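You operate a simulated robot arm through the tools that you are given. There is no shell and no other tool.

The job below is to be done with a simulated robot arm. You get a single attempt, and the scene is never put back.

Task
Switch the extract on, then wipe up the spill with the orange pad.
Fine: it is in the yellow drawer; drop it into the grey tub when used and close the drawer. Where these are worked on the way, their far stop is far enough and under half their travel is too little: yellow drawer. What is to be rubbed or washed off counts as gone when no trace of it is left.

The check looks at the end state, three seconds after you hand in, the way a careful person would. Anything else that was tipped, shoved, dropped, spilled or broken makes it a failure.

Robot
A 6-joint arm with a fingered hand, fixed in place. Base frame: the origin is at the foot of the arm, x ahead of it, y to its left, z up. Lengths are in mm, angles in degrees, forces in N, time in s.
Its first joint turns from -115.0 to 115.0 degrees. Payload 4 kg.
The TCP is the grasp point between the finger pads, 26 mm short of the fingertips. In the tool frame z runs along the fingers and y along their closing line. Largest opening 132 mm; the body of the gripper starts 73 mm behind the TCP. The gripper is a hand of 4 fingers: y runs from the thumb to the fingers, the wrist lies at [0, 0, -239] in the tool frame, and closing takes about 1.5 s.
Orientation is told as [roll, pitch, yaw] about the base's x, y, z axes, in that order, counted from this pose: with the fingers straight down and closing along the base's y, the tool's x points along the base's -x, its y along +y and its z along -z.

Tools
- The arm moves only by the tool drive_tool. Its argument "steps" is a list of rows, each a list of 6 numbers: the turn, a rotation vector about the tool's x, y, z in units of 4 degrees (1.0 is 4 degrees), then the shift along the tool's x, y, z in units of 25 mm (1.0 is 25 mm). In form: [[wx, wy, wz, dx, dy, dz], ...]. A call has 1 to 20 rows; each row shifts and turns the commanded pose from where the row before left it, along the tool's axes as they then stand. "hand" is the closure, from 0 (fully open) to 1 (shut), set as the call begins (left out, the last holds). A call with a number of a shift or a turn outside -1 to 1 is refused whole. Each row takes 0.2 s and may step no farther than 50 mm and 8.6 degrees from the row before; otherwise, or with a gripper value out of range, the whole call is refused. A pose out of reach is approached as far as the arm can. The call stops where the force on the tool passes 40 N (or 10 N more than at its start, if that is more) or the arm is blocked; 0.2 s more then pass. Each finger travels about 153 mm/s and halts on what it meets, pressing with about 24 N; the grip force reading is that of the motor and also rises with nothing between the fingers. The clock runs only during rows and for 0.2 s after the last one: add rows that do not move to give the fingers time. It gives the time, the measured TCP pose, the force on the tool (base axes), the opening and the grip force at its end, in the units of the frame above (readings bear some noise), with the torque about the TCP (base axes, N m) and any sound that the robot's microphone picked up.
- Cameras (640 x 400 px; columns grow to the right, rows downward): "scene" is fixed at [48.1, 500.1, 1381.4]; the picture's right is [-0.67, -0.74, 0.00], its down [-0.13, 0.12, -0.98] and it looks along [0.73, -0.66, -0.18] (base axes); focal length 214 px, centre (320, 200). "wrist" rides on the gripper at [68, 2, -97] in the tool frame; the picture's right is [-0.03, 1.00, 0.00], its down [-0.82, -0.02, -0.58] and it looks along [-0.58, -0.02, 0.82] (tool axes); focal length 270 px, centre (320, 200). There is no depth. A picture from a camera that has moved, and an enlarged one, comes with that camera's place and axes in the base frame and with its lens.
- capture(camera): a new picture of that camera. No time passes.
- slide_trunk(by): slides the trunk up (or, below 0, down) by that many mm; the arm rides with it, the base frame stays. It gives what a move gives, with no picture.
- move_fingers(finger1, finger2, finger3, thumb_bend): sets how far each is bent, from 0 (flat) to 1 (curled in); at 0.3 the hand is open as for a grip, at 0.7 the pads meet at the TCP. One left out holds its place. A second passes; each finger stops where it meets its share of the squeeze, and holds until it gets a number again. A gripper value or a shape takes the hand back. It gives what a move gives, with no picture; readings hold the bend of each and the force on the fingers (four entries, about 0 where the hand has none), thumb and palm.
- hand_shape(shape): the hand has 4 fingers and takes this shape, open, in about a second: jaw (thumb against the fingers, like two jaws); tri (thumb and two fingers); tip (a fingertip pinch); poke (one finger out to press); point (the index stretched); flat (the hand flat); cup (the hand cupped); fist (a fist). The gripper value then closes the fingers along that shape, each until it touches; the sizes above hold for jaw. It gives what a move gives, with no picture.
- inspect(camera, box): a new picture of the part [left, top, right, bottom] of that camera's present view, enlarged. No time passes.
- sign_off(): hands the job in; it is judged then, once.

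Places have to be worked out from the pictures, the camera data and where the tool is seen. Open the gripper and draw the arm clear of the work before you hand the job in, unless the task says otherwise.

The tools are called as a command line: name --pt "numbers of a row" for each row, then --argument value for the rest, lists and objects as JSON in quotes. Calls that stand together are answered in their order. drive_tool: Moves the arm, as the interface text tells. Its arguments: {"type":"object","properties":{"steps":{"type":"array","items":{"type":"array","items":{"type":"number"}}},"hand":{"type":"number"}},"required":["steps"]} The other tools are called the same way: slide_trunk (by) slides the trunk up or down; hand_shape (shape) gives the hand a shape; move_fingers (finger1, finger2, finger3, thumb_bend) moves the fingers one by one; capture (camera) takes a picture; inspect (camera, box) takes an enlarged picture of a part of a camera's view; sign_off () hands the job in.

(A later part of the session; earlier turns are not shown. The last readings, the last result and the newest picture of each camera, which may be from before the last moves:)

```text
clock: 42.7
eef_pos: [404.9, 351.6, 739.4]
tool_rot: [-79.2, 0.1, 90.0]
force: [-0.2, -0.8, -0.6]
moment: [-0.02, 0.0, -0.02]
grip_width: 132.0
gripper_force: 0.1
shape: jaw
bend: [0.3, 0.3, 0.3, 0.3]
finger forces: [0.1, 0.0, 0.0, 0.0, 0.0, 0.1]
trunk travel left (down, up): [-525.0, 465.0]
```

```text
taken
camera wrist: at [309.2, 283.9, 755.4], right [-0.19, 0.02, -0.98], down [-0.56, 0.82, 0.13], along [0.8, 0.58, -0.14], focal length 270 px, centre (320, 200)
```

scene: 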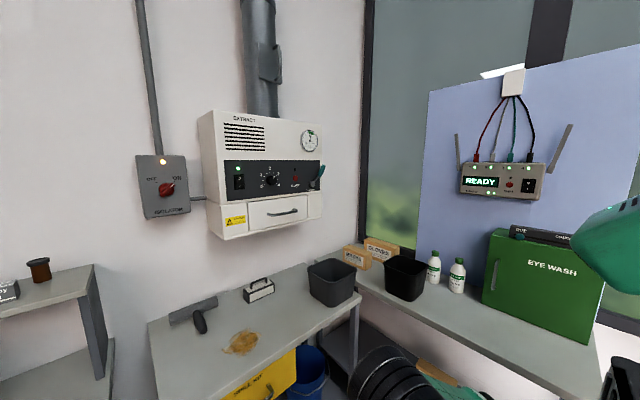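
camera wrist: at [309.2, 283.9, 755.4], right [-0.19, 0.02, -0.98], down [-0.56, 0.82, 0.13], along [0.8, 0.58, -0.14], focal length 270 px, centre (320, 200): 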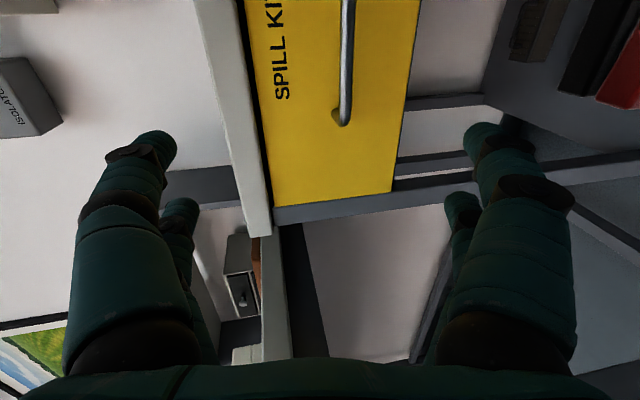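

The tool now points at the drawer with the camera on the −y side and tool y pointing down. I narrow the hand to about 55 mm and move to a pre-grip place about 60 mm in front of the bar's centre (y 312).

drive_tool --pt "0 0 0 0.4 0.221 0.653" --pt "0 0 0 0.4 0.221 0.653" --pt "0 0 0 0.4 0.221 0.653" --pt "0 0 0 0.4 0.221 0.653" --hand 0.6

capture --camera "wrist"

inspect --camera "scene" --box '[200, 320, 400, 400]'

```text
clock: 43.7
eef_pos: [463.3, 313.1, 704.3]
tool_rot: [-79.1, 0.1, 90.1]
force: [-0.2, -0.1, -0.3]
moment: [0.01, -0.01, -0.02]
grip_width: 53.2
gripper_force: 0.0
shape: jaw
bend: [0.73, 0.73, 0.73, 0.7]
finger forces: [0.0, 0.0, 0.1, 0.0, 0.0, 0.0]
trunk travel left (down, up): [-525.0, 465.0]
```

```text
taken
camera wrist: at [368.5, 243.9, 721.3], right [-0.19, 0.03, -0.98], down [-0.56, 0.82, 0.13], along [0.8, 0.58, -0.14], focal length 270 px, centre (320, 200)
```

wrist: 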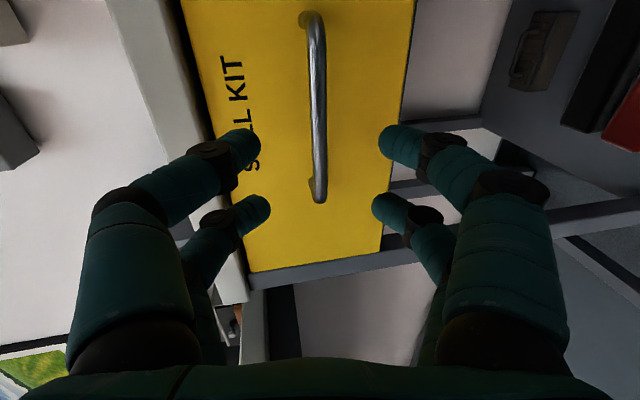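

```text
3.20 times, centred on (300, 360) of scene
camera zoom: at [48.1, 500.1, 1381.4], right [-0.67, -0.74, 0.0], down [-0.13, 0.12, -0.98], along [0.73, -0.66, -0.18], focal length 686 px, centre (384, -312)
```

zoom: 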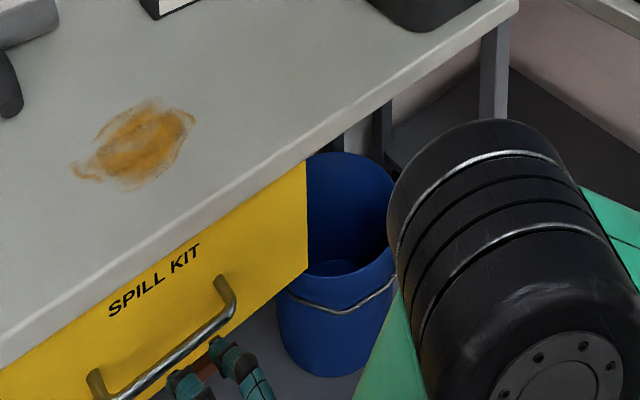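

The bar is centred between the fingertips. I advance about 61 mm along the tool axis so the tips pass behind the bar.

drive_tool --pt "0 0 0 0 0 0.61" --pt "0 0 0 0 0 0.61" --pt "0 0 0 0 0 0.61" --pt "0 0 0 0 0 0.61"

capture --camera "wrist"

inspect --camera "scene" --box '[200, 320, 400, 400]'

```text
clock: 44.7
eef_pos: [524.9, 311.4, 693.7]
tool_rot: [-79.1, 0.0, 89.8]
force: [-0.2, -0.3, -0.3]
moment: [0.01, 0.03, 0.01]
grip_width: 53.4
gripper_force: 0.1
shape: jaw
bend: [0.73, 0.73, 0.73, 0.7]
finger forces: [0.0, 0.0, 0.1, 0.0, 0.0, 0.0]
trunk travel left (down, up): [-525.0, 465.0]
```

```text
taken
camera wrist: at [428.5, 244.1, 710.2], right [-0.19, 0.03, -0.98], down [-0.56, 0.82, 0.13], along [0.81, 0.58, -0.14], focal length 270 px, centre (320, 200)
```

wrist: 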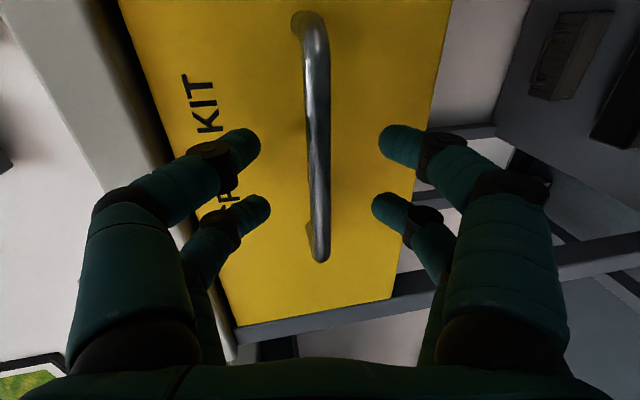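

```text
3.20 times, centred on (300, 360) of scene
camera zoom: at [48.1, 500.1, 1381.4], right [-0.67, -0.74, 0.0], down [-0.13, 0.12, -0.98], along [0.73, -0.66, -0.18], focal length 686 px, centre (384, -312)
```

zoom: 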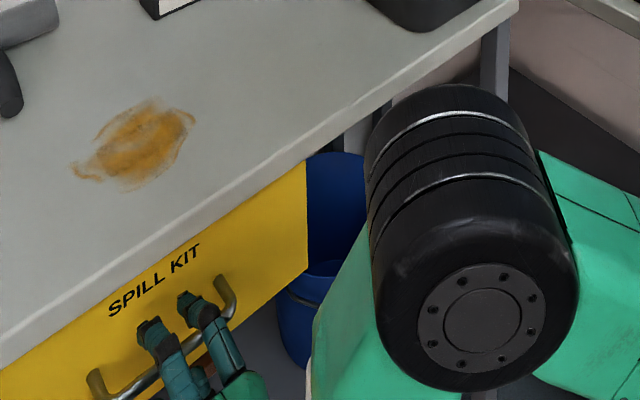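

The fingertips straddle the bar. I close the hand on it.

drive_tool --pt "0 0 0 0 0 0" --pt "0 0 0 0 0 0" --pt "0 0 0 0 0 0" --pt "0 0 0 0 0 0" --pt "0 0 0 0 0 0" --pt "0 0 0 0 0 0" --hand 1.0

capture --camera "wrist"

```text
clock: 46.1
eef_pos: [524.5, 311.7, 693.7]
tool_rot: [-79.2, 0.0, 89.9]
force: [5.1, -0.5, -0.1]
moment: [0.03, -0.05, -0.04]
grip_width: 5.1
gripper_force: 24.0
shape: jaw
bend: [0.71, 0.71, 0.71, 0.7]
finger forces: [21.0, 20.8, 21.1, 0.0, 21.4, 0.0]
trunk travel left (down, up): [-525.0, 465.0]
```

```text
taken
camera wrist: at [428.5, 244.1, 710.0], right [-0.19, 0.03, -0.98], down [-0.56, 0.82, 0.13], along [0.81, 0.58, -0.14], focal length 270 px, centre (320, 200)
```

wrist: 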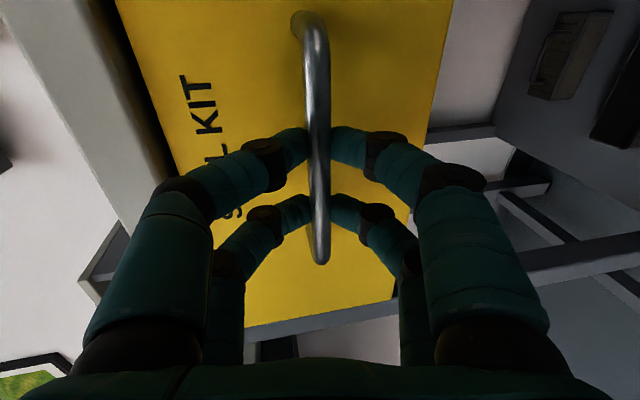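

The grip is firm (about 21 N per finger on the bar). I pull the drawer straight back along −x, first 60 mm.

drive_tool --pt "0 0 0 0 0.075 -0.393" --pt "0 0 0 0 0.075 -0.393" --pt "0 0 0 0 0.113 -0.589" --pt "0 0 0 0 0.113 -0.589" --pt "0 0 0 0 0.075 -0.393"

capture --camera "wrist"

capture --camera "scene"

```text
clock: 47.3
eef_pos: [462.4, 312.5, 693.0]
tool_rot: [-79.2, 0.0, 89.9]
force: [-0.1, 1.2, 1.2]
moment: [0.01, -0.02, -0.02]
grip_width: 5.1
gripper_force: 23.5
shape: jaw
bend: [0.71, 0.71, 0.71, 0.71]
finger forces: [21.0, 20.6, 20.6, 0.0, 21.1, 0.0]
trunk travel left (down, up): [-525.0, 465.0]
```

```text
taken
camera wrist: at [368.3, 244.0, 709.9], right [-0.19, 0.02, -0.98], down [-0.56, 0.82, 0.13], along [0.8, 0.58, -0.14], focal length 270 px, centre (320, 200)
```

wrist: 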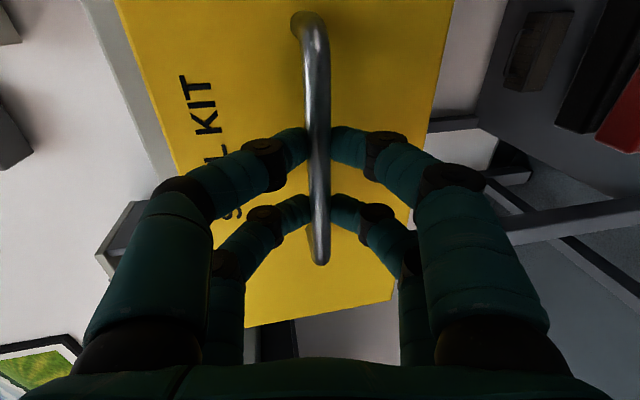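

```text
taken
```

scene: 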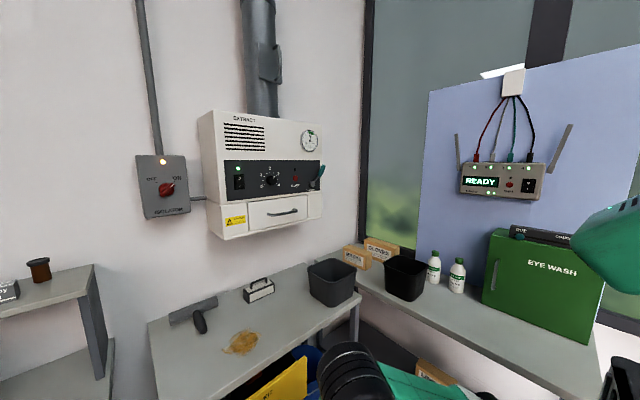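

The drawer slides with hardly any force. I pull on another 60 mm.

drive_tool --pt "0 0 0 0 0.075 -0.393" --pt "0 0 0 0 0.113 -0.589" --pt "0 0 0 0 0.113 -0.589" --pt "0 0 0 0 0.113 -0.589" --pt "0 0 0 0 0.036 -0.196"

capture --camera "scene"

```text
clock: 48.5
eef_pos: [403.6, 312.0, 692.9]
tool_rot: [-79.3, 0.0, 90.0]
force: [1.4, 2.4, 2.5]
moment: [0.01, -0.02, -0.02]
grip_width: 5.3
gripper_force: 24.1
shape: jaw
bend: [0.71, 0.71, 0.71, 0.71]
finger forces: [20.7, 20.5, 20.8, 0.0, 21.4, 0.0]
trunk travel left (down, up): [-525.0, 465.0]
```

```text
taken
```

scene: 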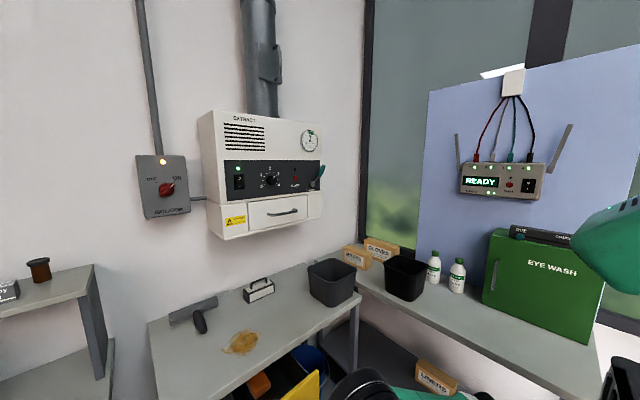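

The drawer is about 120 mm open and an orange object shows inside. I pull on in small steps, watching for reach limits.

drive_tool --pt "0 0 0 0 0.038 -0.196" --pt "0 0 0 0 0.038 -0.196" --pt "0 0 0 0 0.038 -0.196" --pt "0 0 0 0 0.038 -0.196"

inspect --camera "scene" --box '[200, 320, 400, 400]'

```text
clock: 49.5
eef_pos: [383.9, 312.9, 693.0]
tool_rot: [-79.2, -0.1, 89.9]
force: [0.3, 1.9, 1.7]
moment: [-0.03, 0.0, -0.04]
grip_width: 5.4
gripper_force: 24.2
shape: jaw
bend: [0.71, 0.71, 0.71, 0.71]
finger forces: [20.6, 20.5, 21.0, 0.0, 21.7, 0.0]
trunk travel left (down, up): [-525.0, 465.0]
```

```text
3.20 times, centred on (300, 360) of scene
camera zoom: at [48.1, 500.1, 1381.4], right [-0.67, -0.74, 0.0], down [-0.13, 0.12, -0.98], along [0.73, -0.66, -0.18], focal length 686 px, centre (384, -312)
```

zoom: 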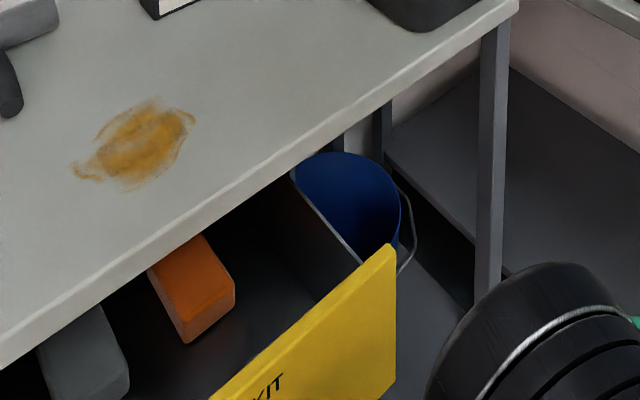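

Inside I see the orange pad and, left of it, a grey one. The drawer is about 140 mm open; I keep pulling in small steps.

drive_tool --pt "0 0 0 0 0.038 -0.196" --pt "0 0 0 0 0.038 -0.196" --pt "0 0 0 0 0.038 -0.196" --pt "0 0 0 0 0.038 -0.196"

drive_tool --pt "0 0 0 0 0.038 -0.196" --pt "0 0 0 0 0.038 -0.196" --pt "0 0 0 0 0.038 -0.196" --pt "0 0 0 0 0.038 -0.196"

capture --camera "wrist"

inspect --camera "scene" --box '[200, 320, 400, 400]'

```text
clock: 50.5
eef_pos: [363.5, 312.4, 694.2]
tool_rot: [-79.1, 0.1, 90.0]
force: [1.0, 3.5, -0.2]
moment: [0.01, 0.0, 0.03]
grip_width: 5.2
gripper_force: 24.6
shape: jaw
bend: [0.71, 0.71, 0.71, 0.71]
finger forces: [21.2, 20.8, 20.6, 0.0, 21.1, 0.0]
trunk travel left (down, up): [-525.0, 465.0]
```

```text
clock: 51.5
eef_pos: [344.5, 313.3, 692.5]
tool_rot: [-79.2, 0.0, 90.0]
force: [1.3, 3.1, 0.0]
moment: [-0.02, 0.01, 0.02]
grip_width: 5.5
gripper_force: 24.0
shape: jaw
bend: [0.71, 0.71, 0.71, 0.71]
finger forces: [21.3, 21.0, 20.6, 0.0, 20.9, 0.1]
trunk travel left (down, up): [-525.0, 465.0]
```

```text
taken
camera wrist: at [249.1, 244.0, 709.9], right [-0.19, 0.03, -0.98], down [-0.56, 0.82, 0.13], along [0.8, 0.58, -0.14], focal length 270 px, centre (320, 200)
```

wrist: 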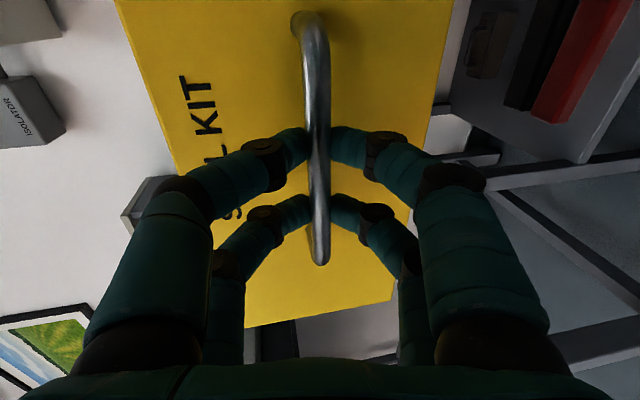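

```text
3.20 times, centred on (300, 360) of scene
camera zoom: at [48.1, 500.1, 1381.4], right [-0.67, -0.74, 0.0], down [-0.13, 0.12, -0.98], along [0.73, -0.66, -0.18], focal length 686 px, centre (384, -312)
```

zoom: 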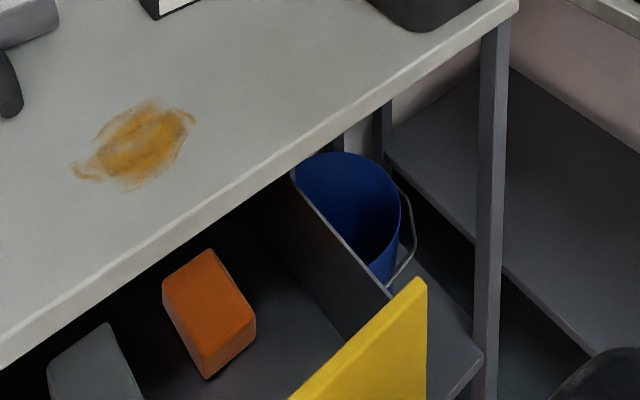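

About 180 mm open now. I continue as far as it goes, in small steps.

drive_tool --pt "0 0 0 0 0.038 -0.196" --pt "0 0 0 0 0.038 -0.196" --pt "0 0 0 0 0.038 -0.196" --pt "0 0 0 0 0.038 -0.196"

drive_tool --pt "0 0 0 0 0.038 -0.196" --pt "0 0 0 0 0.038 -0.196" --pt "0 0 0 0 0.038 -0.196" --pt "0 0 0 0 0.038 -0.196"

inspect --camera "scene" --box '[200, 320, 400, 400]'

```text
clock: 52.5
eef_pos: [324.4, 312.4, 693.5]
tool_rot: [-79.2, 0.0, 90.0]
force: [0.4, 2.3, -3.7]
moment: [0.01, 0.06, -0.04]
grip_width: 5.1
gripper_force: 24.0
shape: jaw
bend: [0.71, 0.71, 0.71, 0.71]
finger forces: [22.8, 22.4, 20.5, 0.1, 20.6, 0.1]
trunk travel left (down, up): [-525.0, 465.0]
```

```text
clock: 53.5
eef_pos: [304.0, 312.6, 694.1]
tool_rot: [-79.2, 0.0, 89.9]
force: [-0.1, 2.4, -3.1]
moment: [0.0, 0.03, 0.01]
grip_width: 5.2
gripper_force: 23.5
shape: jaw
bend: [0.71, 0.71, 0.71, 0.71]
finger forces: [22.4, 22.1, 20.7, 0.0, 20.8, 0.0]
trunk travel left (down, up): [-525.0, 465.0]
```

```text
3.20 times, centred on (300, 360) of scene
camera zoom: at [48.1, 500.1, 1381.4], right [-0.67, -0.74, 0.0], down [-0.13, 0.12, -0.98], along [0.73, -0.66, -0.18], focal length 686 px, centre (384, -312)
```

zoom: 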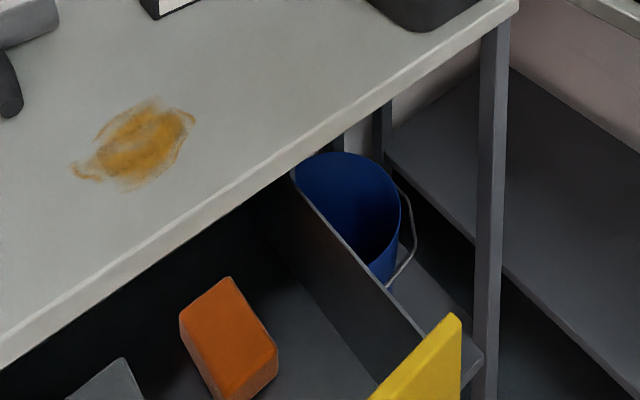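

Still moving freely at 220 mm open. I go on in small steps looking for the far stop.

drive_tool --pt "0 0 0 0 0.038 -0.196" --pt "0 0 0 0 0.038 -0.196" --pt "0 0 0 0 0.038 -0.196" --pt "0 0 0 0 0.038 -0.196"

drive_tool --pt "0 0 0 0 0.038 -0.196" --pt "0 0 0 0 0.038 -0.196" --pt "0 0 0 0 0.038 -0.196" --pt "0 0 0 0 0.038 -0.196"

inspect --camera "scene" --box '[200, 320, 400, 400]'

```text
clock: 54.5
eef_pos: [283.5, 311.7, 694.8]
tool_rot: [-79.1, 0.0, 89.8]
force: [0.5, 1.3, -6.6]
moment: [0.0, 0.07, -0.05]
grip_width: 4.8
gripper_force: 24.4
shape: jaw
bend: [0.71, 0.71, 0.71, 0.71]
finger forces: [23.6, 23.2, 20.4, 0.1, 20.3, 0.0]
trunk travel left (down, up): [-525.0, 465.0]
```

```text
clock: 55.5
eef_pos: [263.9, 311.8, 693.3]
tool_rot: [-79.2, 0.0, 89.9]
force: [1.1, -1.1, -7.6]
moment: [0.01, 0.11, -0.06]
grip_width: 4.9
gripper_force: 23.8
shape: jaw
bend: [0.71, 0.71, 0.71, 0.71]
finger forces: [24.1, 23.5, 20.2, 0.0, 20.3, 0.0]
trunk travel left (down, up): [-525.0, 465.0]
```

```text
3.20 times, centred on (300, 360) of scene
camera zoom: at [48.1, 500.1, 1381.4], right [-0.67, -0.74, 0.0], down [-0.13, 0.12, -0.98], along [0.73, -0.66, -0.18], focal length 686 px, centre (384, -312)
```

zoom: 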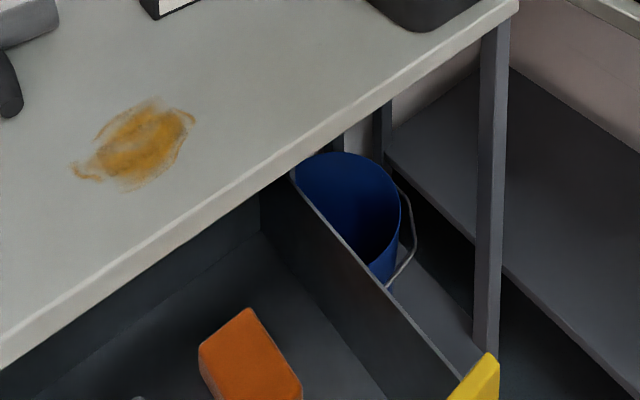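

The drawer is 260 mm open, its back now showing under the table edge, so this is well past half; no need to force the stop. I open the hand around the bar and back off gently.

drive_tool --pt "0 0 0 0 0 0" --pt "0 0 0 0 0 0" --pt "0 0 0 0 0 0" --pt "0 0 0 0 0 0" --hand 0.55

drive_tool --pt "0 0 0 0 0 -0.2" --pt "0 0 0 0 0 -0.3" --pt "0 0 0 0 0 -0.3" --pt "0 0 0 0 0 -0.3" --pt "0 0 0 0 0 -0.3"

capture --camera "wrist"

inspect --camera "scene" --box '[200, 320, 400, 400]'

```text
clock: 56.5
eef_pos: [263.9, 312.6, 693.8]
tool_rot: [-79.3, 0.0, 90.1]
force: [-0.4, -1.0, 1.0]
moment: [0.04, -0.01, -0.02]
grip_width: 58.7
gripper_force: 0.3
shape: jaw
bend: [0.73, 0.73, 0.73, 0.7]
finger forces: [0.1, 0.0, 0.0, 0.1, 0.0, 0.0]
trunk travel left (down, up): [-525.0, 465.0]
```

```text
clock: 57.7
eef_pos: [230.8, 312.3, 701.9]
tool_rot: [-79.2, 0.0, 90.1]
force: [0.4, -1.2, -0.5]
moment: [0.01, 0.0, 0.01]
grip_width: 58.9
gripper_force: 0.1
shape: jaw
bend: [0.73, 0.73, 0.73, 0.7]
finger forces: [0.0, 0.1, 0.0, 0.0, 0.0, 0.1]
trunk travel left (down, up): [-525.0, 465.0]
```

```text
taken
camera wrist: at [135.0, 243.9, 717.4], right [-0.19, 0.02, -0.98], down [-0.56, 0.82, 0.13], along [0.8, 0.58, -0.14], focal length 270 px, centre (320, 200)
```

wrist: 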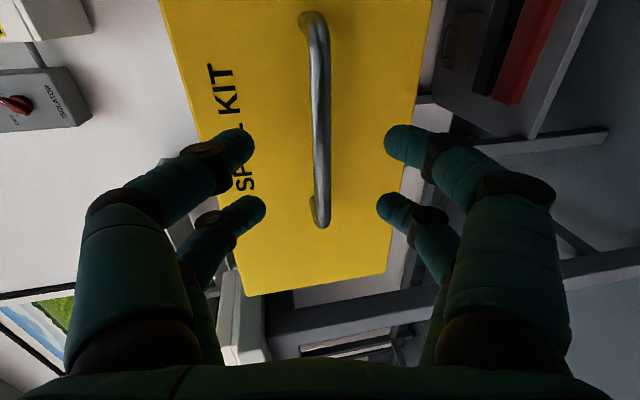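

```text
3.20 times, centred on (300, 360) of scene
camera zoom: at [48.1, 500.1, 1381.4], right [-0.67, -0.74, 0.0], down [-0.13, 0.12, -0.98], along [0.73, -0.66, -0.18], focal length 686 px, centre (384, -312)
```

zoom: 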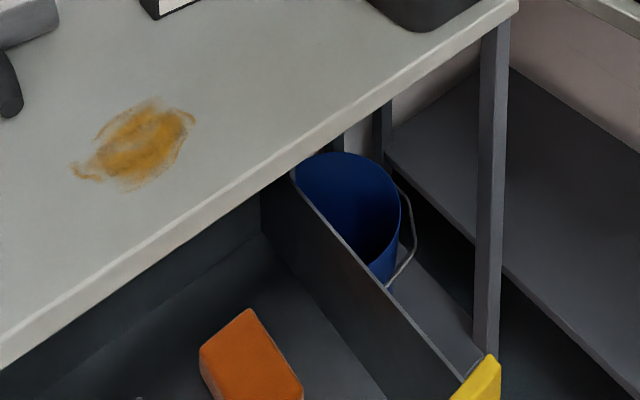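

The fingertips are in front of the bar with about 15 mm to spare. I back off another 15 mm and raise the trunk to clear the drawer.

drive_tool --pt "0 0 0 0 0 -0.3" --pt "0 0 0 0 0 -0.3"

slide_trunk --by 300

capture --camera "wrist"

capture --camera "scene"

```text
clock: 58.3
eef_pos: [216.5, 312.0, 703.9]
tool_rot: [-79.2, 0.0, 89.9]
force: [0.2, 0.9, -0.1]
moment: [0.02, -0.03, 0.03]
grip_width: 58.7
gripper_force: 0.1
shape: jaw
bend: [0.73, 0.73, 0.73, 0.7]
finger forces: [0.0, 0.1, 0.0, 0.0, 0.0, 0.0]
trunk travel left (down, up): [-525.0, 465.0]
```

```text
clock: 61.3
eef_pos: [216.1, 311.8, 1004.0]
tool_rot: [-79.2, -0.1, 90.0]
force: [-0.8, -0.1, 0.5]
moment: [0.0, -0.02, 0.0]
grip_width: 59.0
gripper_force: 0.1
shape: jaw
bend: [0.73, 0.73, 0.73, 0.7]
finger forces: [0.0, 0.1, 0.0, 0.0, 0.0, 0.1]
trunk travel left (down, up): [-825.0, 165.0]
```

```text
taken
camera wrist: at [120.6, 244.2, 1020.5], right [-0.19, 0.03, -0.98], down [-0.56, 0.82, 0.13], along [0.81, 0.58, -0.14], focal length 270 px, centre (320, 200)
```

wrist: 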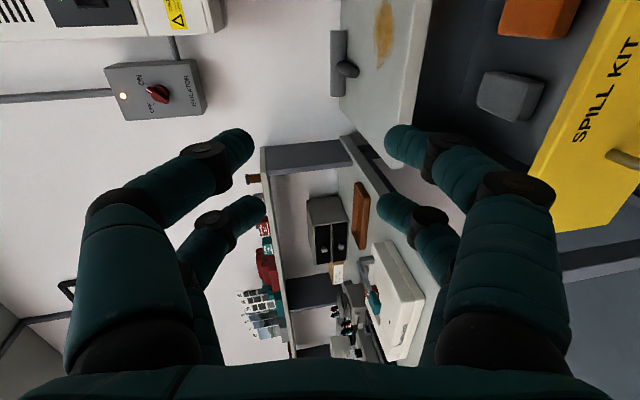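

```text
taken
```

scene: 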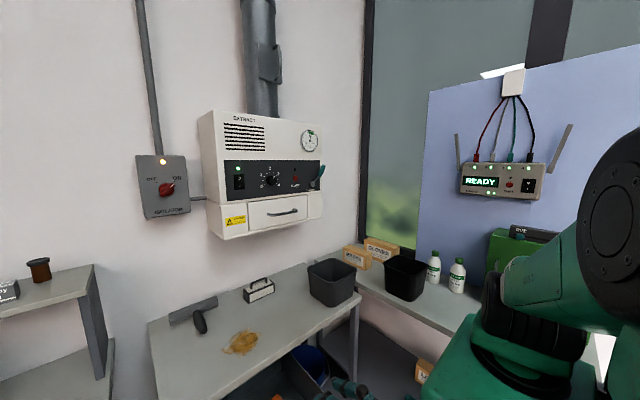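

The drawer stays open with the pads inside. I roll the tool back to the normal attitude while moving forward, well above the table height.

drive_tool --pt "0 0 1 0 0 0.25" --pt "0 0 1 0 0 0.25" --pt "0 0 1 0 0 0.25" --pt "0 0 1 0 0 0.25" --pt "0 0 1 0 0 0.25" --pt "0 0 1 0 0 0.25" --pt "0 0 1 0 0 0.25" --pt "0 0 1 0 0 0.25" --pt "0 0 1 0 0 0.25" --pt "0 0 1 0 0 0.25" --pt "0 0 1 0 0 0.25" --pt "0 0 1 0 0 0.25" --pt "0 0 1 0 0 0.25" --pt "0 0 1 0 0 0.25" --pt "0 0 1 0 0 0.25" --pt "0 0 1 0 0 0.25" --pt "0 0 1 0 0 0.25" --pt "0 0 1 0 0 0.25" --pt "0 0 1 0 0 0.25" --pt "0 0 1 0 0 0.25"

drive_tool --pt "0 0 1 0 0 0" --pt "0 0 1 0 0 0" --pt "0 0 0.5 0 0 0" --hand 0

```text
clock: 65.5
eef_pos: [337.3, 312.8, 980.3]
tool_rot: [-42.1, -75.4, 42.8]
force: [1.0, 0.1, -0.2]
moment: [0.01, 0.0, 0.01]
grip_width: 58.9
gripper_force: 0.1
shape: jaw
bend: [0.73, 0.73, 0.73, 0.7]
finger forces: [0.0, 0.0, 0.0, 0.1, 0.1, 0.1]
trunk travel left (down, up): [-825.0, 165.0]
```

```text
clock: 66.3
eef_pos: [338.0, 311.8, 981.3]
tool_rot: [0.1, -79.2, -0.2]
force: [0.3, -0.3, 0.1]
moment: [-0.01, 0.02, -0.01]
grip_width: 131.8
gripper_force: 0.2
shape: jaw
bend: [0.3, 0.3, 0.3, 0.3]
finger forces: [0.0, 0.0, 0.0, 0.0, 0.0, 0.0]
trunk travel left (down, up): [-825.0, 165.0]
```

Roll is back to normal. Now I pitch the tool down while moving to about (420, 280, 950), above the open drawer, to look at the pads.

drive_tool --pt "0 0.99 0 -0.01 -0.064 0.174" --pt "0 0.99 0 -0.01 -0.064 0.174" --pt "0 0.99 0 -0.01 -0.064 0.174" --pt "0 0.99 0 -0.01 -0.064 0.174" --pt "0 0.99 0 -0.01 -0.064 0.174" --pt "0 0.99 0 -0.068 -0.064 0.16" --pt "0 0.99 0 -0.068 -0.064 0.16" --pt "0 0.99 0 -0.068 -0.064 0.16" --pt "0 0.99 0 -0.068 -0.064 0.16" --pt "0 0.99 0 -0.068 -0.064 0.16" --pt "0 0.99 0 -0.117 -0.064 0.13" --pt "0 0.99 0 -0.117 -0.064 0.13" --pt "0 0.99 0 -0.117 -0.064 0.13" --pt "0 0.99 0 -0.117 -0.064 0.13" --pt "0 0.99 0 -0.117 -0.064 0.13" --pt "0 0.99 0 -0.154 -0.064 0.082" --pt "0 0.99 0 -0.154 -0.064 0.082" --pt "0 0.99 0 -0.154 -0.064 0.082" --pt "0 0.99 0 -0.154 -0.064 0.082" --pt "0 0.99 0 -0.154 -0.064 0.082"

capture --camera "wrist"

capture --camera "scene"

```text
clock: 70.5
eef_pos: [422.0, 279.9, 956.6]
tool_rot: [0.0, 0.1, 0.0]
force: [-0.4, 0.3, -0.4]
moment: [0.0, 0.03, 0.02]
grip_width: 131.8
gripper_force: 0.1
shape: jaw
bend: [0.3, 0.3, 0.3, 0.3]
finger forces: [0.0, 0.0, 0.0, 0.0, 0.1, 0.1]
trunk travel left (down, up): [-825.0, 165.0]
```

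```text
taken
camera wrist: at [352.9, 281.9, 1053.4], right [0.03, 1.0, 0.0], down [0.82, -0.02, 0.58], along [0.58, -0.01, -0.82], focal length 270 px, centre (320, 200)
```

wrist: 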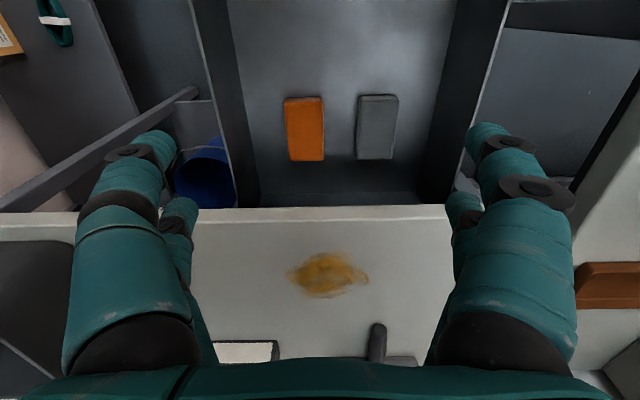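

```text
taken
```

scene: 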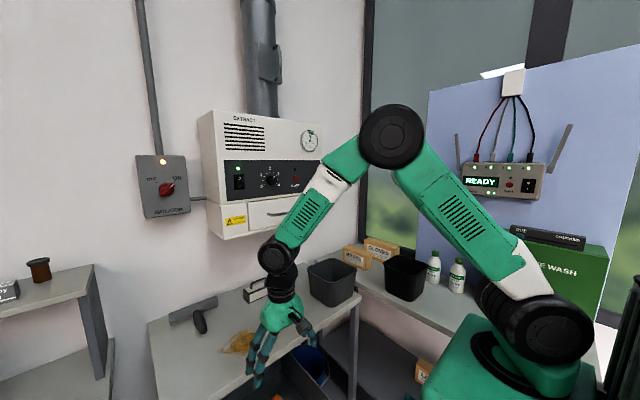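

I see the orange pad at about x 448–540, y 232–286 (centre 493, 259), top near z 688, with the grey pad 45 mm to its left; the spill spans about x 619–718, y 230–345. I narrow the hand a little and descend to a point above the orange pad.

drive_tool --pt "0 0 0 -0.355 -0.105 0.8" --pt "0 0 0 -0.355 -0.105 0.8" --pt "0 0 0 -0.355 -0.105 0.8" --pt "0 0 0 -0.355 -0.105 0.8" --pt "0 0 0 -0.355 -0.105 0.8" --pt "0 0 0 -0.355 -0.105 0.8" --pt "0 0 0 -0.355 -0.105 0.8" --pt "0 0 0 -0.355 -0.105 0.8" --hand 0.28

capture --camera "wrist"

capture --camera "scene"

```text
clock: 72.3
eef_pos: [491.9, 258.4, 795.9]
tool_rot: [-0.1, -0.1, -0.1]
force: [0.2, 0.0, -0.8]
moment: [0.01, -0.01, -0.03]
grip_width: 95.5
gripper_force: 0.1
shape: jaw
bend: [0.66, 0.66, 0.66, 0.55]
finger forces: [0.0, 0.1, 0.1, 0.0, 0.0, 0.1]
trunk travel left (down, up): [-825.0, 165.0]
```

```text
taken
camera wrist: at [424.5, 260.7, 892.4], right [0.03, 1.0, 0.0], down [0.82, -0.02, 0.58], along [0.58, -0.02, -0.82], focal length 270 px, centre (320, 200)
```

wrist: 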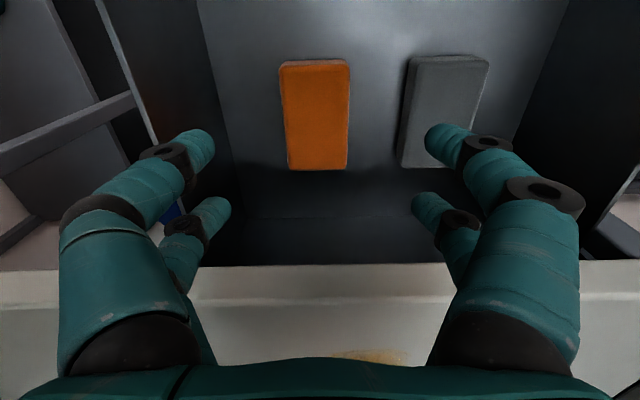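

```text
taken
```

scene: 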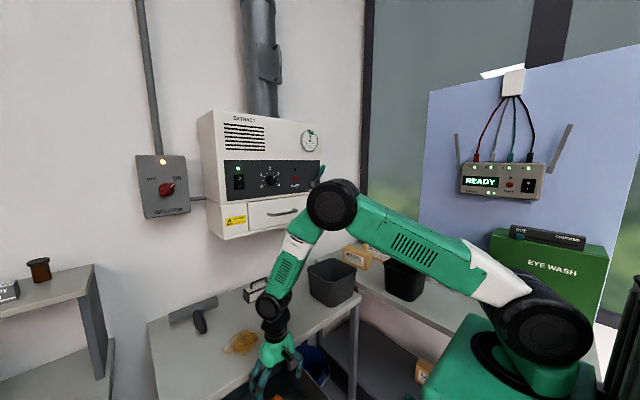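

The pad's top now measures about x 458–536, y 230–280 (centre 496, 255). I fine-align and lower to just above it.

drive_tool --pt "0 0 0 -0.04 -0.035 0.8" --pt "0 0 0 -0.04 -0.035 0.8" --pt "0 0 0 -0.04 -0.035 0.8" --pt "0 0 0 -0.04 -0.035 0.8"

capture --camera "wrist"

inspect --camera "scene" --box '[200, 320, 360, 400]'

```text
clock: 73.3
eef_pos: [496.6, 255.4, 715.8]
tool_rot: [0.0, 0.0, 0.0]
force: [-0.6, -0.1, -0.3]
moment: [-0.05, -0.02, 0.0]
grip_width: 95.5
gripper_force: 0.0
shape: jaw
bend: [0.66, 0.66, 0.66, 0.55]
finger forces: [0.1, 0.1, 0.0, 0.0, 0.1, 0.0]
trunk travel left (down, up): [-825.0, 165.0]
```

```text
taken
camera wrist: at [428.1, 257.0, 813.4], right [0.03, 1.0, 0.0], down [0.82, -0.02, 0.58], along [0.58, -0.02, -0.82], focal length 270 px, centre (320, 200)
```

wrist: 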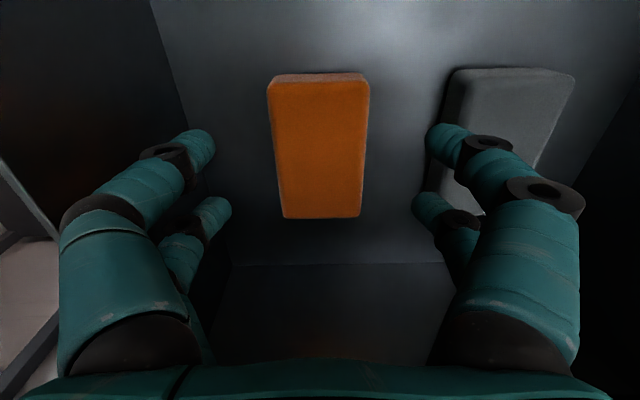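

```text
4.00 times, centred on (280, 360) of scene
camera zoom: at [48.1, 500.1, 1381.4], right [-0.67, -0.74, 0.0], down [-0.13, 0.12, -0.98], along [0.73, -0.66, -0.18], focal length 858 px, centre (480, -440)
```

zoom: 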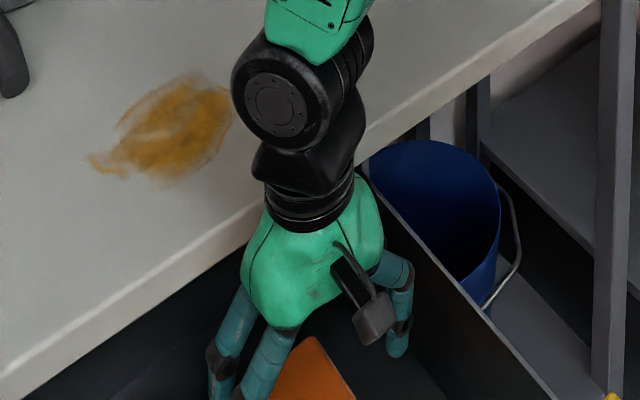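

Cross-checking three views, the pad's top lies lower than I first thought: z≈662, spanning x 459–550, y 227–281, about 25–28 mm thick. I lower until the fingertips stand roughly 9 mm above its underside.

drive_tool --pt "0 0 0 -0.04 -0.01 0.45" --pt "0 0 0 -0.04 -0.01 0.45" --pt "0 0 0 -0.04 -0.01 0.45" --pt "0 0 0 -0.04 -0.01 0.45"

capture --camera "wrist"

inspect --camera "scene" --box '[200, 320, 360, 400]'

```text
clock: 74.3
eef_pos: [499.6, 255.8, 672.4]
tool_rot: [0.0, 0.0, 0.1]
force: [-0.1, 0.0, 0.3]
moment: [0.03, 0.03, -0.03]
grip_width: 95.4
gripper_force: 0.0
shape: jaw
bend: [0.66, 0.66, 0.66, 0.55]
finger forces: [0.1, 0.0, 0.1, 0.0, 0.1, 0.0]
trunk travel left (down, up): [-825.0, 165.0]
```

```text
taken
camera wrist: at [432.0, 256.8, 768.8], right [0.03, 1.0, 0.0], down [0.82, -0.02, 0.58], along [0.58, -0.01, -0.82], focal length 270 px, centre (320, 200)
```

wrist: 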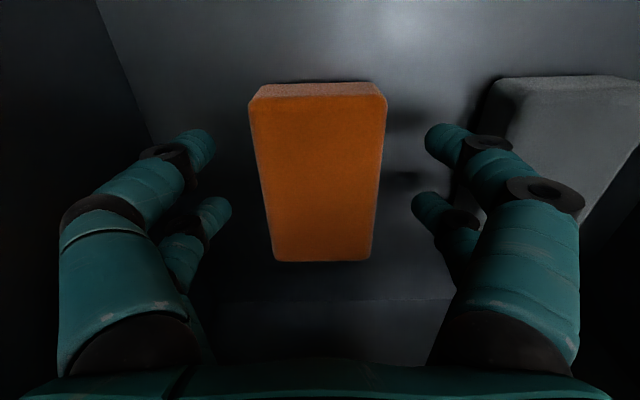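

```text
4.00 times, centred on (280, 360) of scene
camera zoom: at [48.1, 500.1, 1381.4], right [-0.67, -0.74, 0.0], down [-0.13, 0.12, -0.98], along [0.73, -0.66, -0.18], focal length 858 px, centre (480, -440)
```

zoom: 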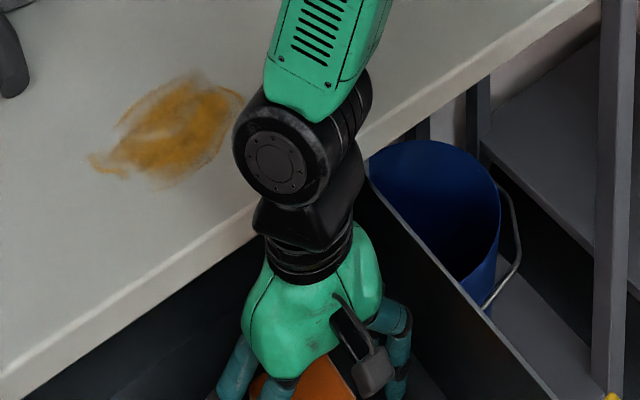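

The pad top is confirmed at z 663, underside near 641, centred on the hand. I raise 2 mm so the tips stay clear of its underside, then close on it.

drive_tool --pt "0 0 0 0 0 -0.08" --pt "0 0 0 0 0 0" --pt "0 0 0 0 0 0" --pt "0 0 0 0 0 0" --pt "0 0 0 0 0 0" --pt "0 0 0 0 0 0" --pt "0 0 0 0 0 0" --pt "0 0 0 0 0 0" --hand 1.0

capture --camera "wrist"

```text
clock: 76.1
eef_pos: [499.3, 255.8, 675.2]
tool_rot: [0.0, 0.0, 0.0]
force: [0.4, -0.1, 0.5]
moment: [0.0, -0.05, 0.03]
grip_width: 50.8
gripper_force: 23.9
shape: jaw
bend: [0.73, 0.73, 0.73, 0.7]
finger forces: [21.8, 21.8, 21.8, 0.1, 21.9, 0.0]
trunk travel left (down, up): [-825.0, 165.0]
```

```text
taken
camera wrist: at [431.7, 256.8, 770.5], right [0.03, 1.0, 0.0], down [0.82, -0.02, 0.58], along [0.58, -0.02, -0.82], focal length 270 px, centre (320, 200)
```

wrist: 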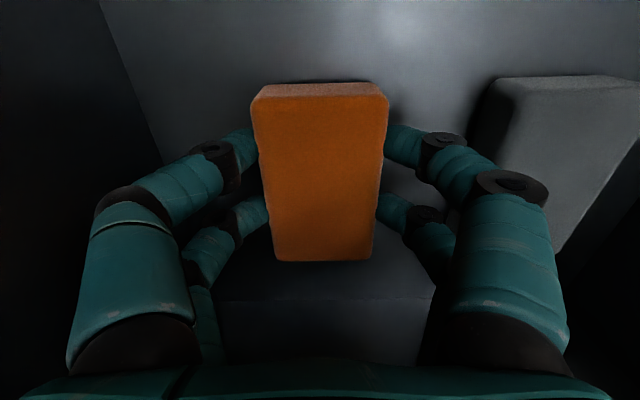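

The pad is held (50.8 mm wide, ~22 N per finger). Since its far end is close under the table's edge, I lift a little, draw back 45 mm toward me, then raise it.

drive_tool --pt "0 0 0 0 0 -0.3" --pt "0 0 0 0 0 -0.3" --pt "0 0 0 0.45 0 -0.1" --pt "0 0 0 0.45 0 -0.1" --pt "0 0 0 0.45 0 -0.2" --pt "0 0 0 0.45 0 -0.2"

capture --camera "wrist"

```text
clock: 77.5
eef_pos: [454.2, 254.1, 704.4]
tool_rot: [0.0, 0.0, 0.0]
force: [-0.5, 0.5, 0.4]
moment: [0.0, -0.02, 0.01]
grip_width: 50.6
gripper_force: 24.2
shape: jaw
bend: [0.73, 0.73, 0.73, 0.7]
finger forces: [21.9, 21.8, 21.8, 0.0, 22.0, 0.0]
trunk travel left (down, up): [-825.0, 165.0]
```

```text
taken
camera wrist: at [386.6, 256.6, 801.0], right [0.03, 1.0, 0.0], down [0.82, -0.02, 0.58], along [0.58, -0.01, -0.82], focal length 270 px, centre (320, 200)
```

wrist: 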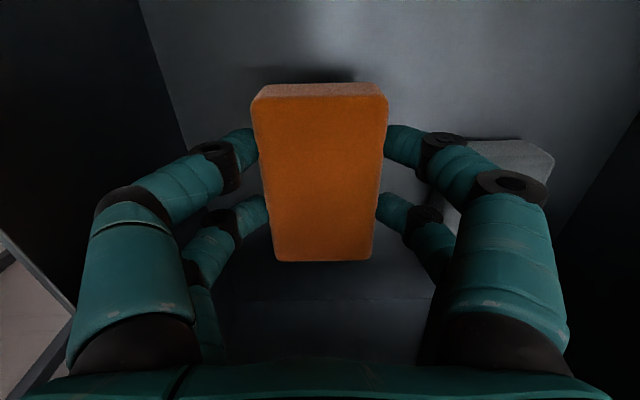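

The pad comes along. I raise it well above the table.

drive_tool --pt "0 0 0 0 0 -1" --pt "0 0 0 0 0 -1" --pt "0 0 0 0 0 -1" --pt "0 0 0 0 0 -1" --pt "0 0 0 0 0 -1" --pt "0 0 0 0 0 -1" --pt "0 0 0 0 0 -1" --pt "0 0 0 0 0 -1" --pt "0 0 0 0 0 -0.5"

capture --camera "wrist"

capture --camera "scene"

```text
clock: 79.5
eef_pos: [456.2, 254.5, 915.6]
tool_rot: [0.0, 0.0, 0.0]
force: [-0.1, -0.1, 0.1]
moment: [0.01, 0.01, 0.02]
grip_width: 50.7
gripper_force: 23.9
shape: jaw
bend: [0.73, 0.73, 0.73, 0.7]
finger forces: [21.8, 21.7, 21.7, 0.0, 21.9, 0.0]
trunk travel left (down, up): [-825.0, 165.0]
```

```text
taken
camera wrist: at [387.0, 256.9, 1013.7], right [0.03, 1.0, 0.0], down [0.82, -0.02, 0.58], along [0.58, -0.02, -0.82], focal length 270 px, centre (320, 200)
```

wrist: 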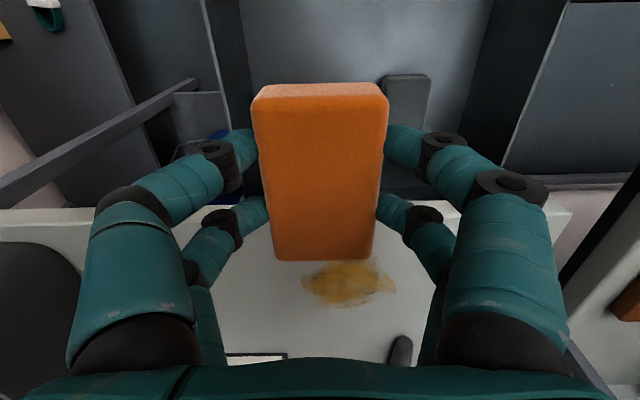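

```text
taken
```

scene: 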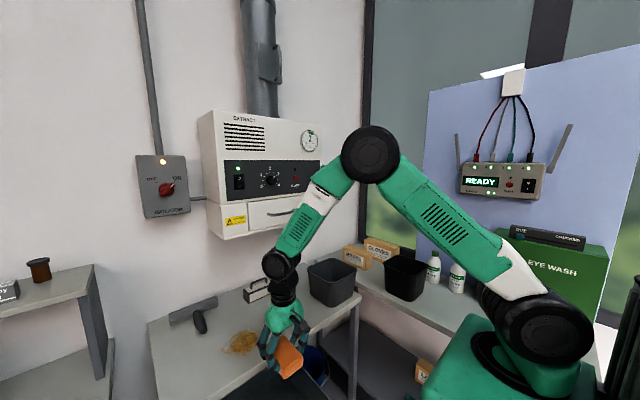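

The spill spans about x 619–720, y 225–345; the squeegee starts beyond x 765, so the wiping area is free. I carry the pad over to the near-right edge of the spill, about 35 mm above the table.

drive_tool --pt "0 0 0 -0.784 -0.128 0.15" --pt "0 0 0 -0.784 -0.128 0.15" --pt "0 0 0 -0.784 -0.128 0.15" --pt "0 0 0 -0.784 -0.128 0.15" --pt "0 0 0 -0.784 -0.128 0.15" --pt "0 0 0 -0.784 -0.128 0.15" --pt "0 0 0 -0.784 -0.128 0.15" --pt "0 0 0 -0.784 -0.128 0.15" --pt "0 0 0 -0.784 -0.128 0.15" --pt "0 0 0 -0.784 -0.128 0.15"

capture --camera "wrist"

inspect --camera "scene" --box '[160, 260, 360, 400]'

```text
clock: 81.7
eef_pos: [651.0, 223.8, 878.5]
tool_rot: [0.0, 0.0, 0.0]
force: [0.6, -0.6, -0.7]
moment: [0.02, 0.03, 0.0]
grip_width: 50.5
gripper_force: 24.1
shape: jaw
bend: [0.73, 0.73, 0.73, 0.7]
finger forces: [21.8, 21.7, 21.8, 0.0, 21.8, 0.0]
trunk travel left (down, up): [-825.0, 165.0]
```

```text
taken
camera wrist: at [583.5, 225.7, 975.2], right [0.03, 1.0, 0.0], down [0.82, -0.02, 0.58], along [0.58, -0.01, -0.82], focal length 270 px, centre (320, 200)
```

wrist: 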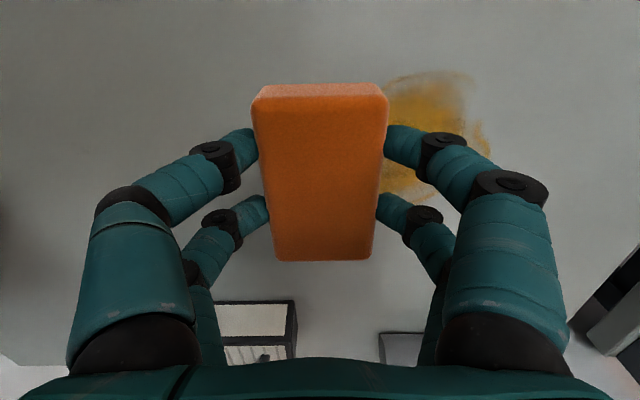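

```text
2.86 times, centred on (260, 330) of scene
camera zoom: at [48.1, 500.1, 1381.4], right [-0.67, -0.74, 0.0], down [-0.13, 0.12, -0.98], along [0.73, -0.66, -0.18], focal length 613 px, centre (491, -171)
```

zoom: 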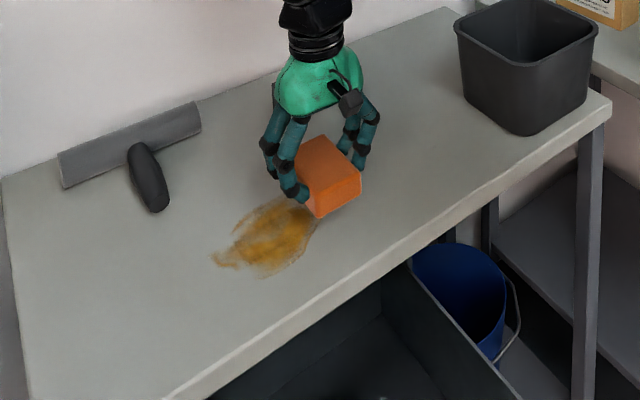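

The spill measures x 612–710, y 225–345 from here. I lower the pad to just above the table, then touch down slowly.

drive_tool --pt "0 0 0 0.04 0 0.4" --pt "0 0 0 0.04 0 0.4" --pt "0 0 0 0.04 0 0.4" --pt "0 0 0 0.04 0 0.32"

drive_tool --pt "0 0 0 0 0 0.06" --pt "0 0 0 0 0 0.06"

capture --camera "wrist"

inspect --camera "scene" --box '[200, 290, 320, 370]'

```text
clock: 82.7
eef_pos: [647.4, 224.4, 842.4]
tool_rot: [0.0, 0.0, 0.0]
force: [0.2, 0.0, 6.2]
moment: [-0.05, 0.02, 0.0]
grip_width: 50.8
gripper_force: 23.7
shape: jaw
bend: [0.73, 0.73, 0.74, 0.7]
finger forces: [22.6, 22.6, 22.4, 0.1, 22.9, 0.0]
trunk travel left (down, up): [-825.0, 165.0]
```

```text
clock: 83.3
eef_pos: [649.1, 223.1, 841.2]
tool_rot: [0.1, -0.5, 0.0]
force: [-1.0, 0.4, 24.5]
moment: [-0.01, 0.11, -0.01]
grip_width: 50.8
gripper_force: 24.5
shape: jaw
bend: [0.74, 0.74, 0.74, 0.7]
finger forces: [24.9, 24.4, 23.6, 0.1, 25.0, 0.1]
trunk travel left (down, up): [-825.0, 165.0]
```

```text
taken
camera wrist: at [578.1, 224.8, 937.6], right [0.03, 1.0, 0.0], down [0.81, -0.02, 0.58], along [0.58, -0.01, -0.81], focal length 270 px, centre (320, 200)
```

wrist: 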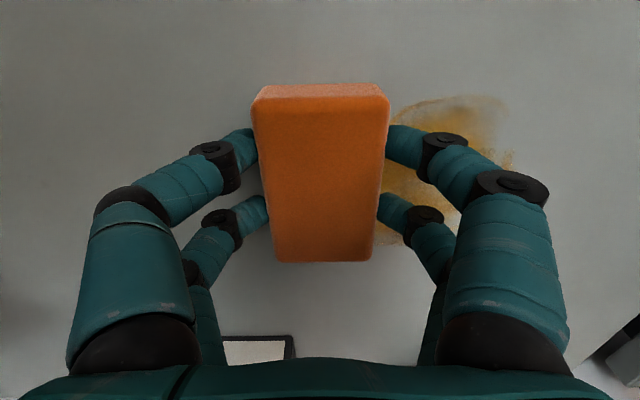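

```text
5.00 times, centred on (260, 330) of scene
camera zoom: at [48.1, 500.1, 1381.4], right [-0.67, -0.74, 0.0], down [-0.13, 0.12, -0.98], along [0.73, -0.66, -0.18], focal length 1072 px, centre (620, -450)
```

zoom: 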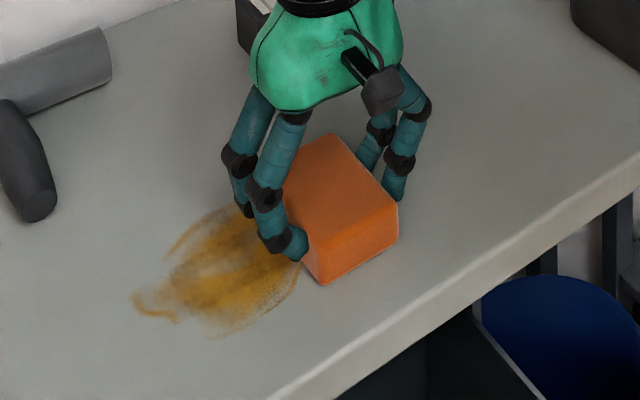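

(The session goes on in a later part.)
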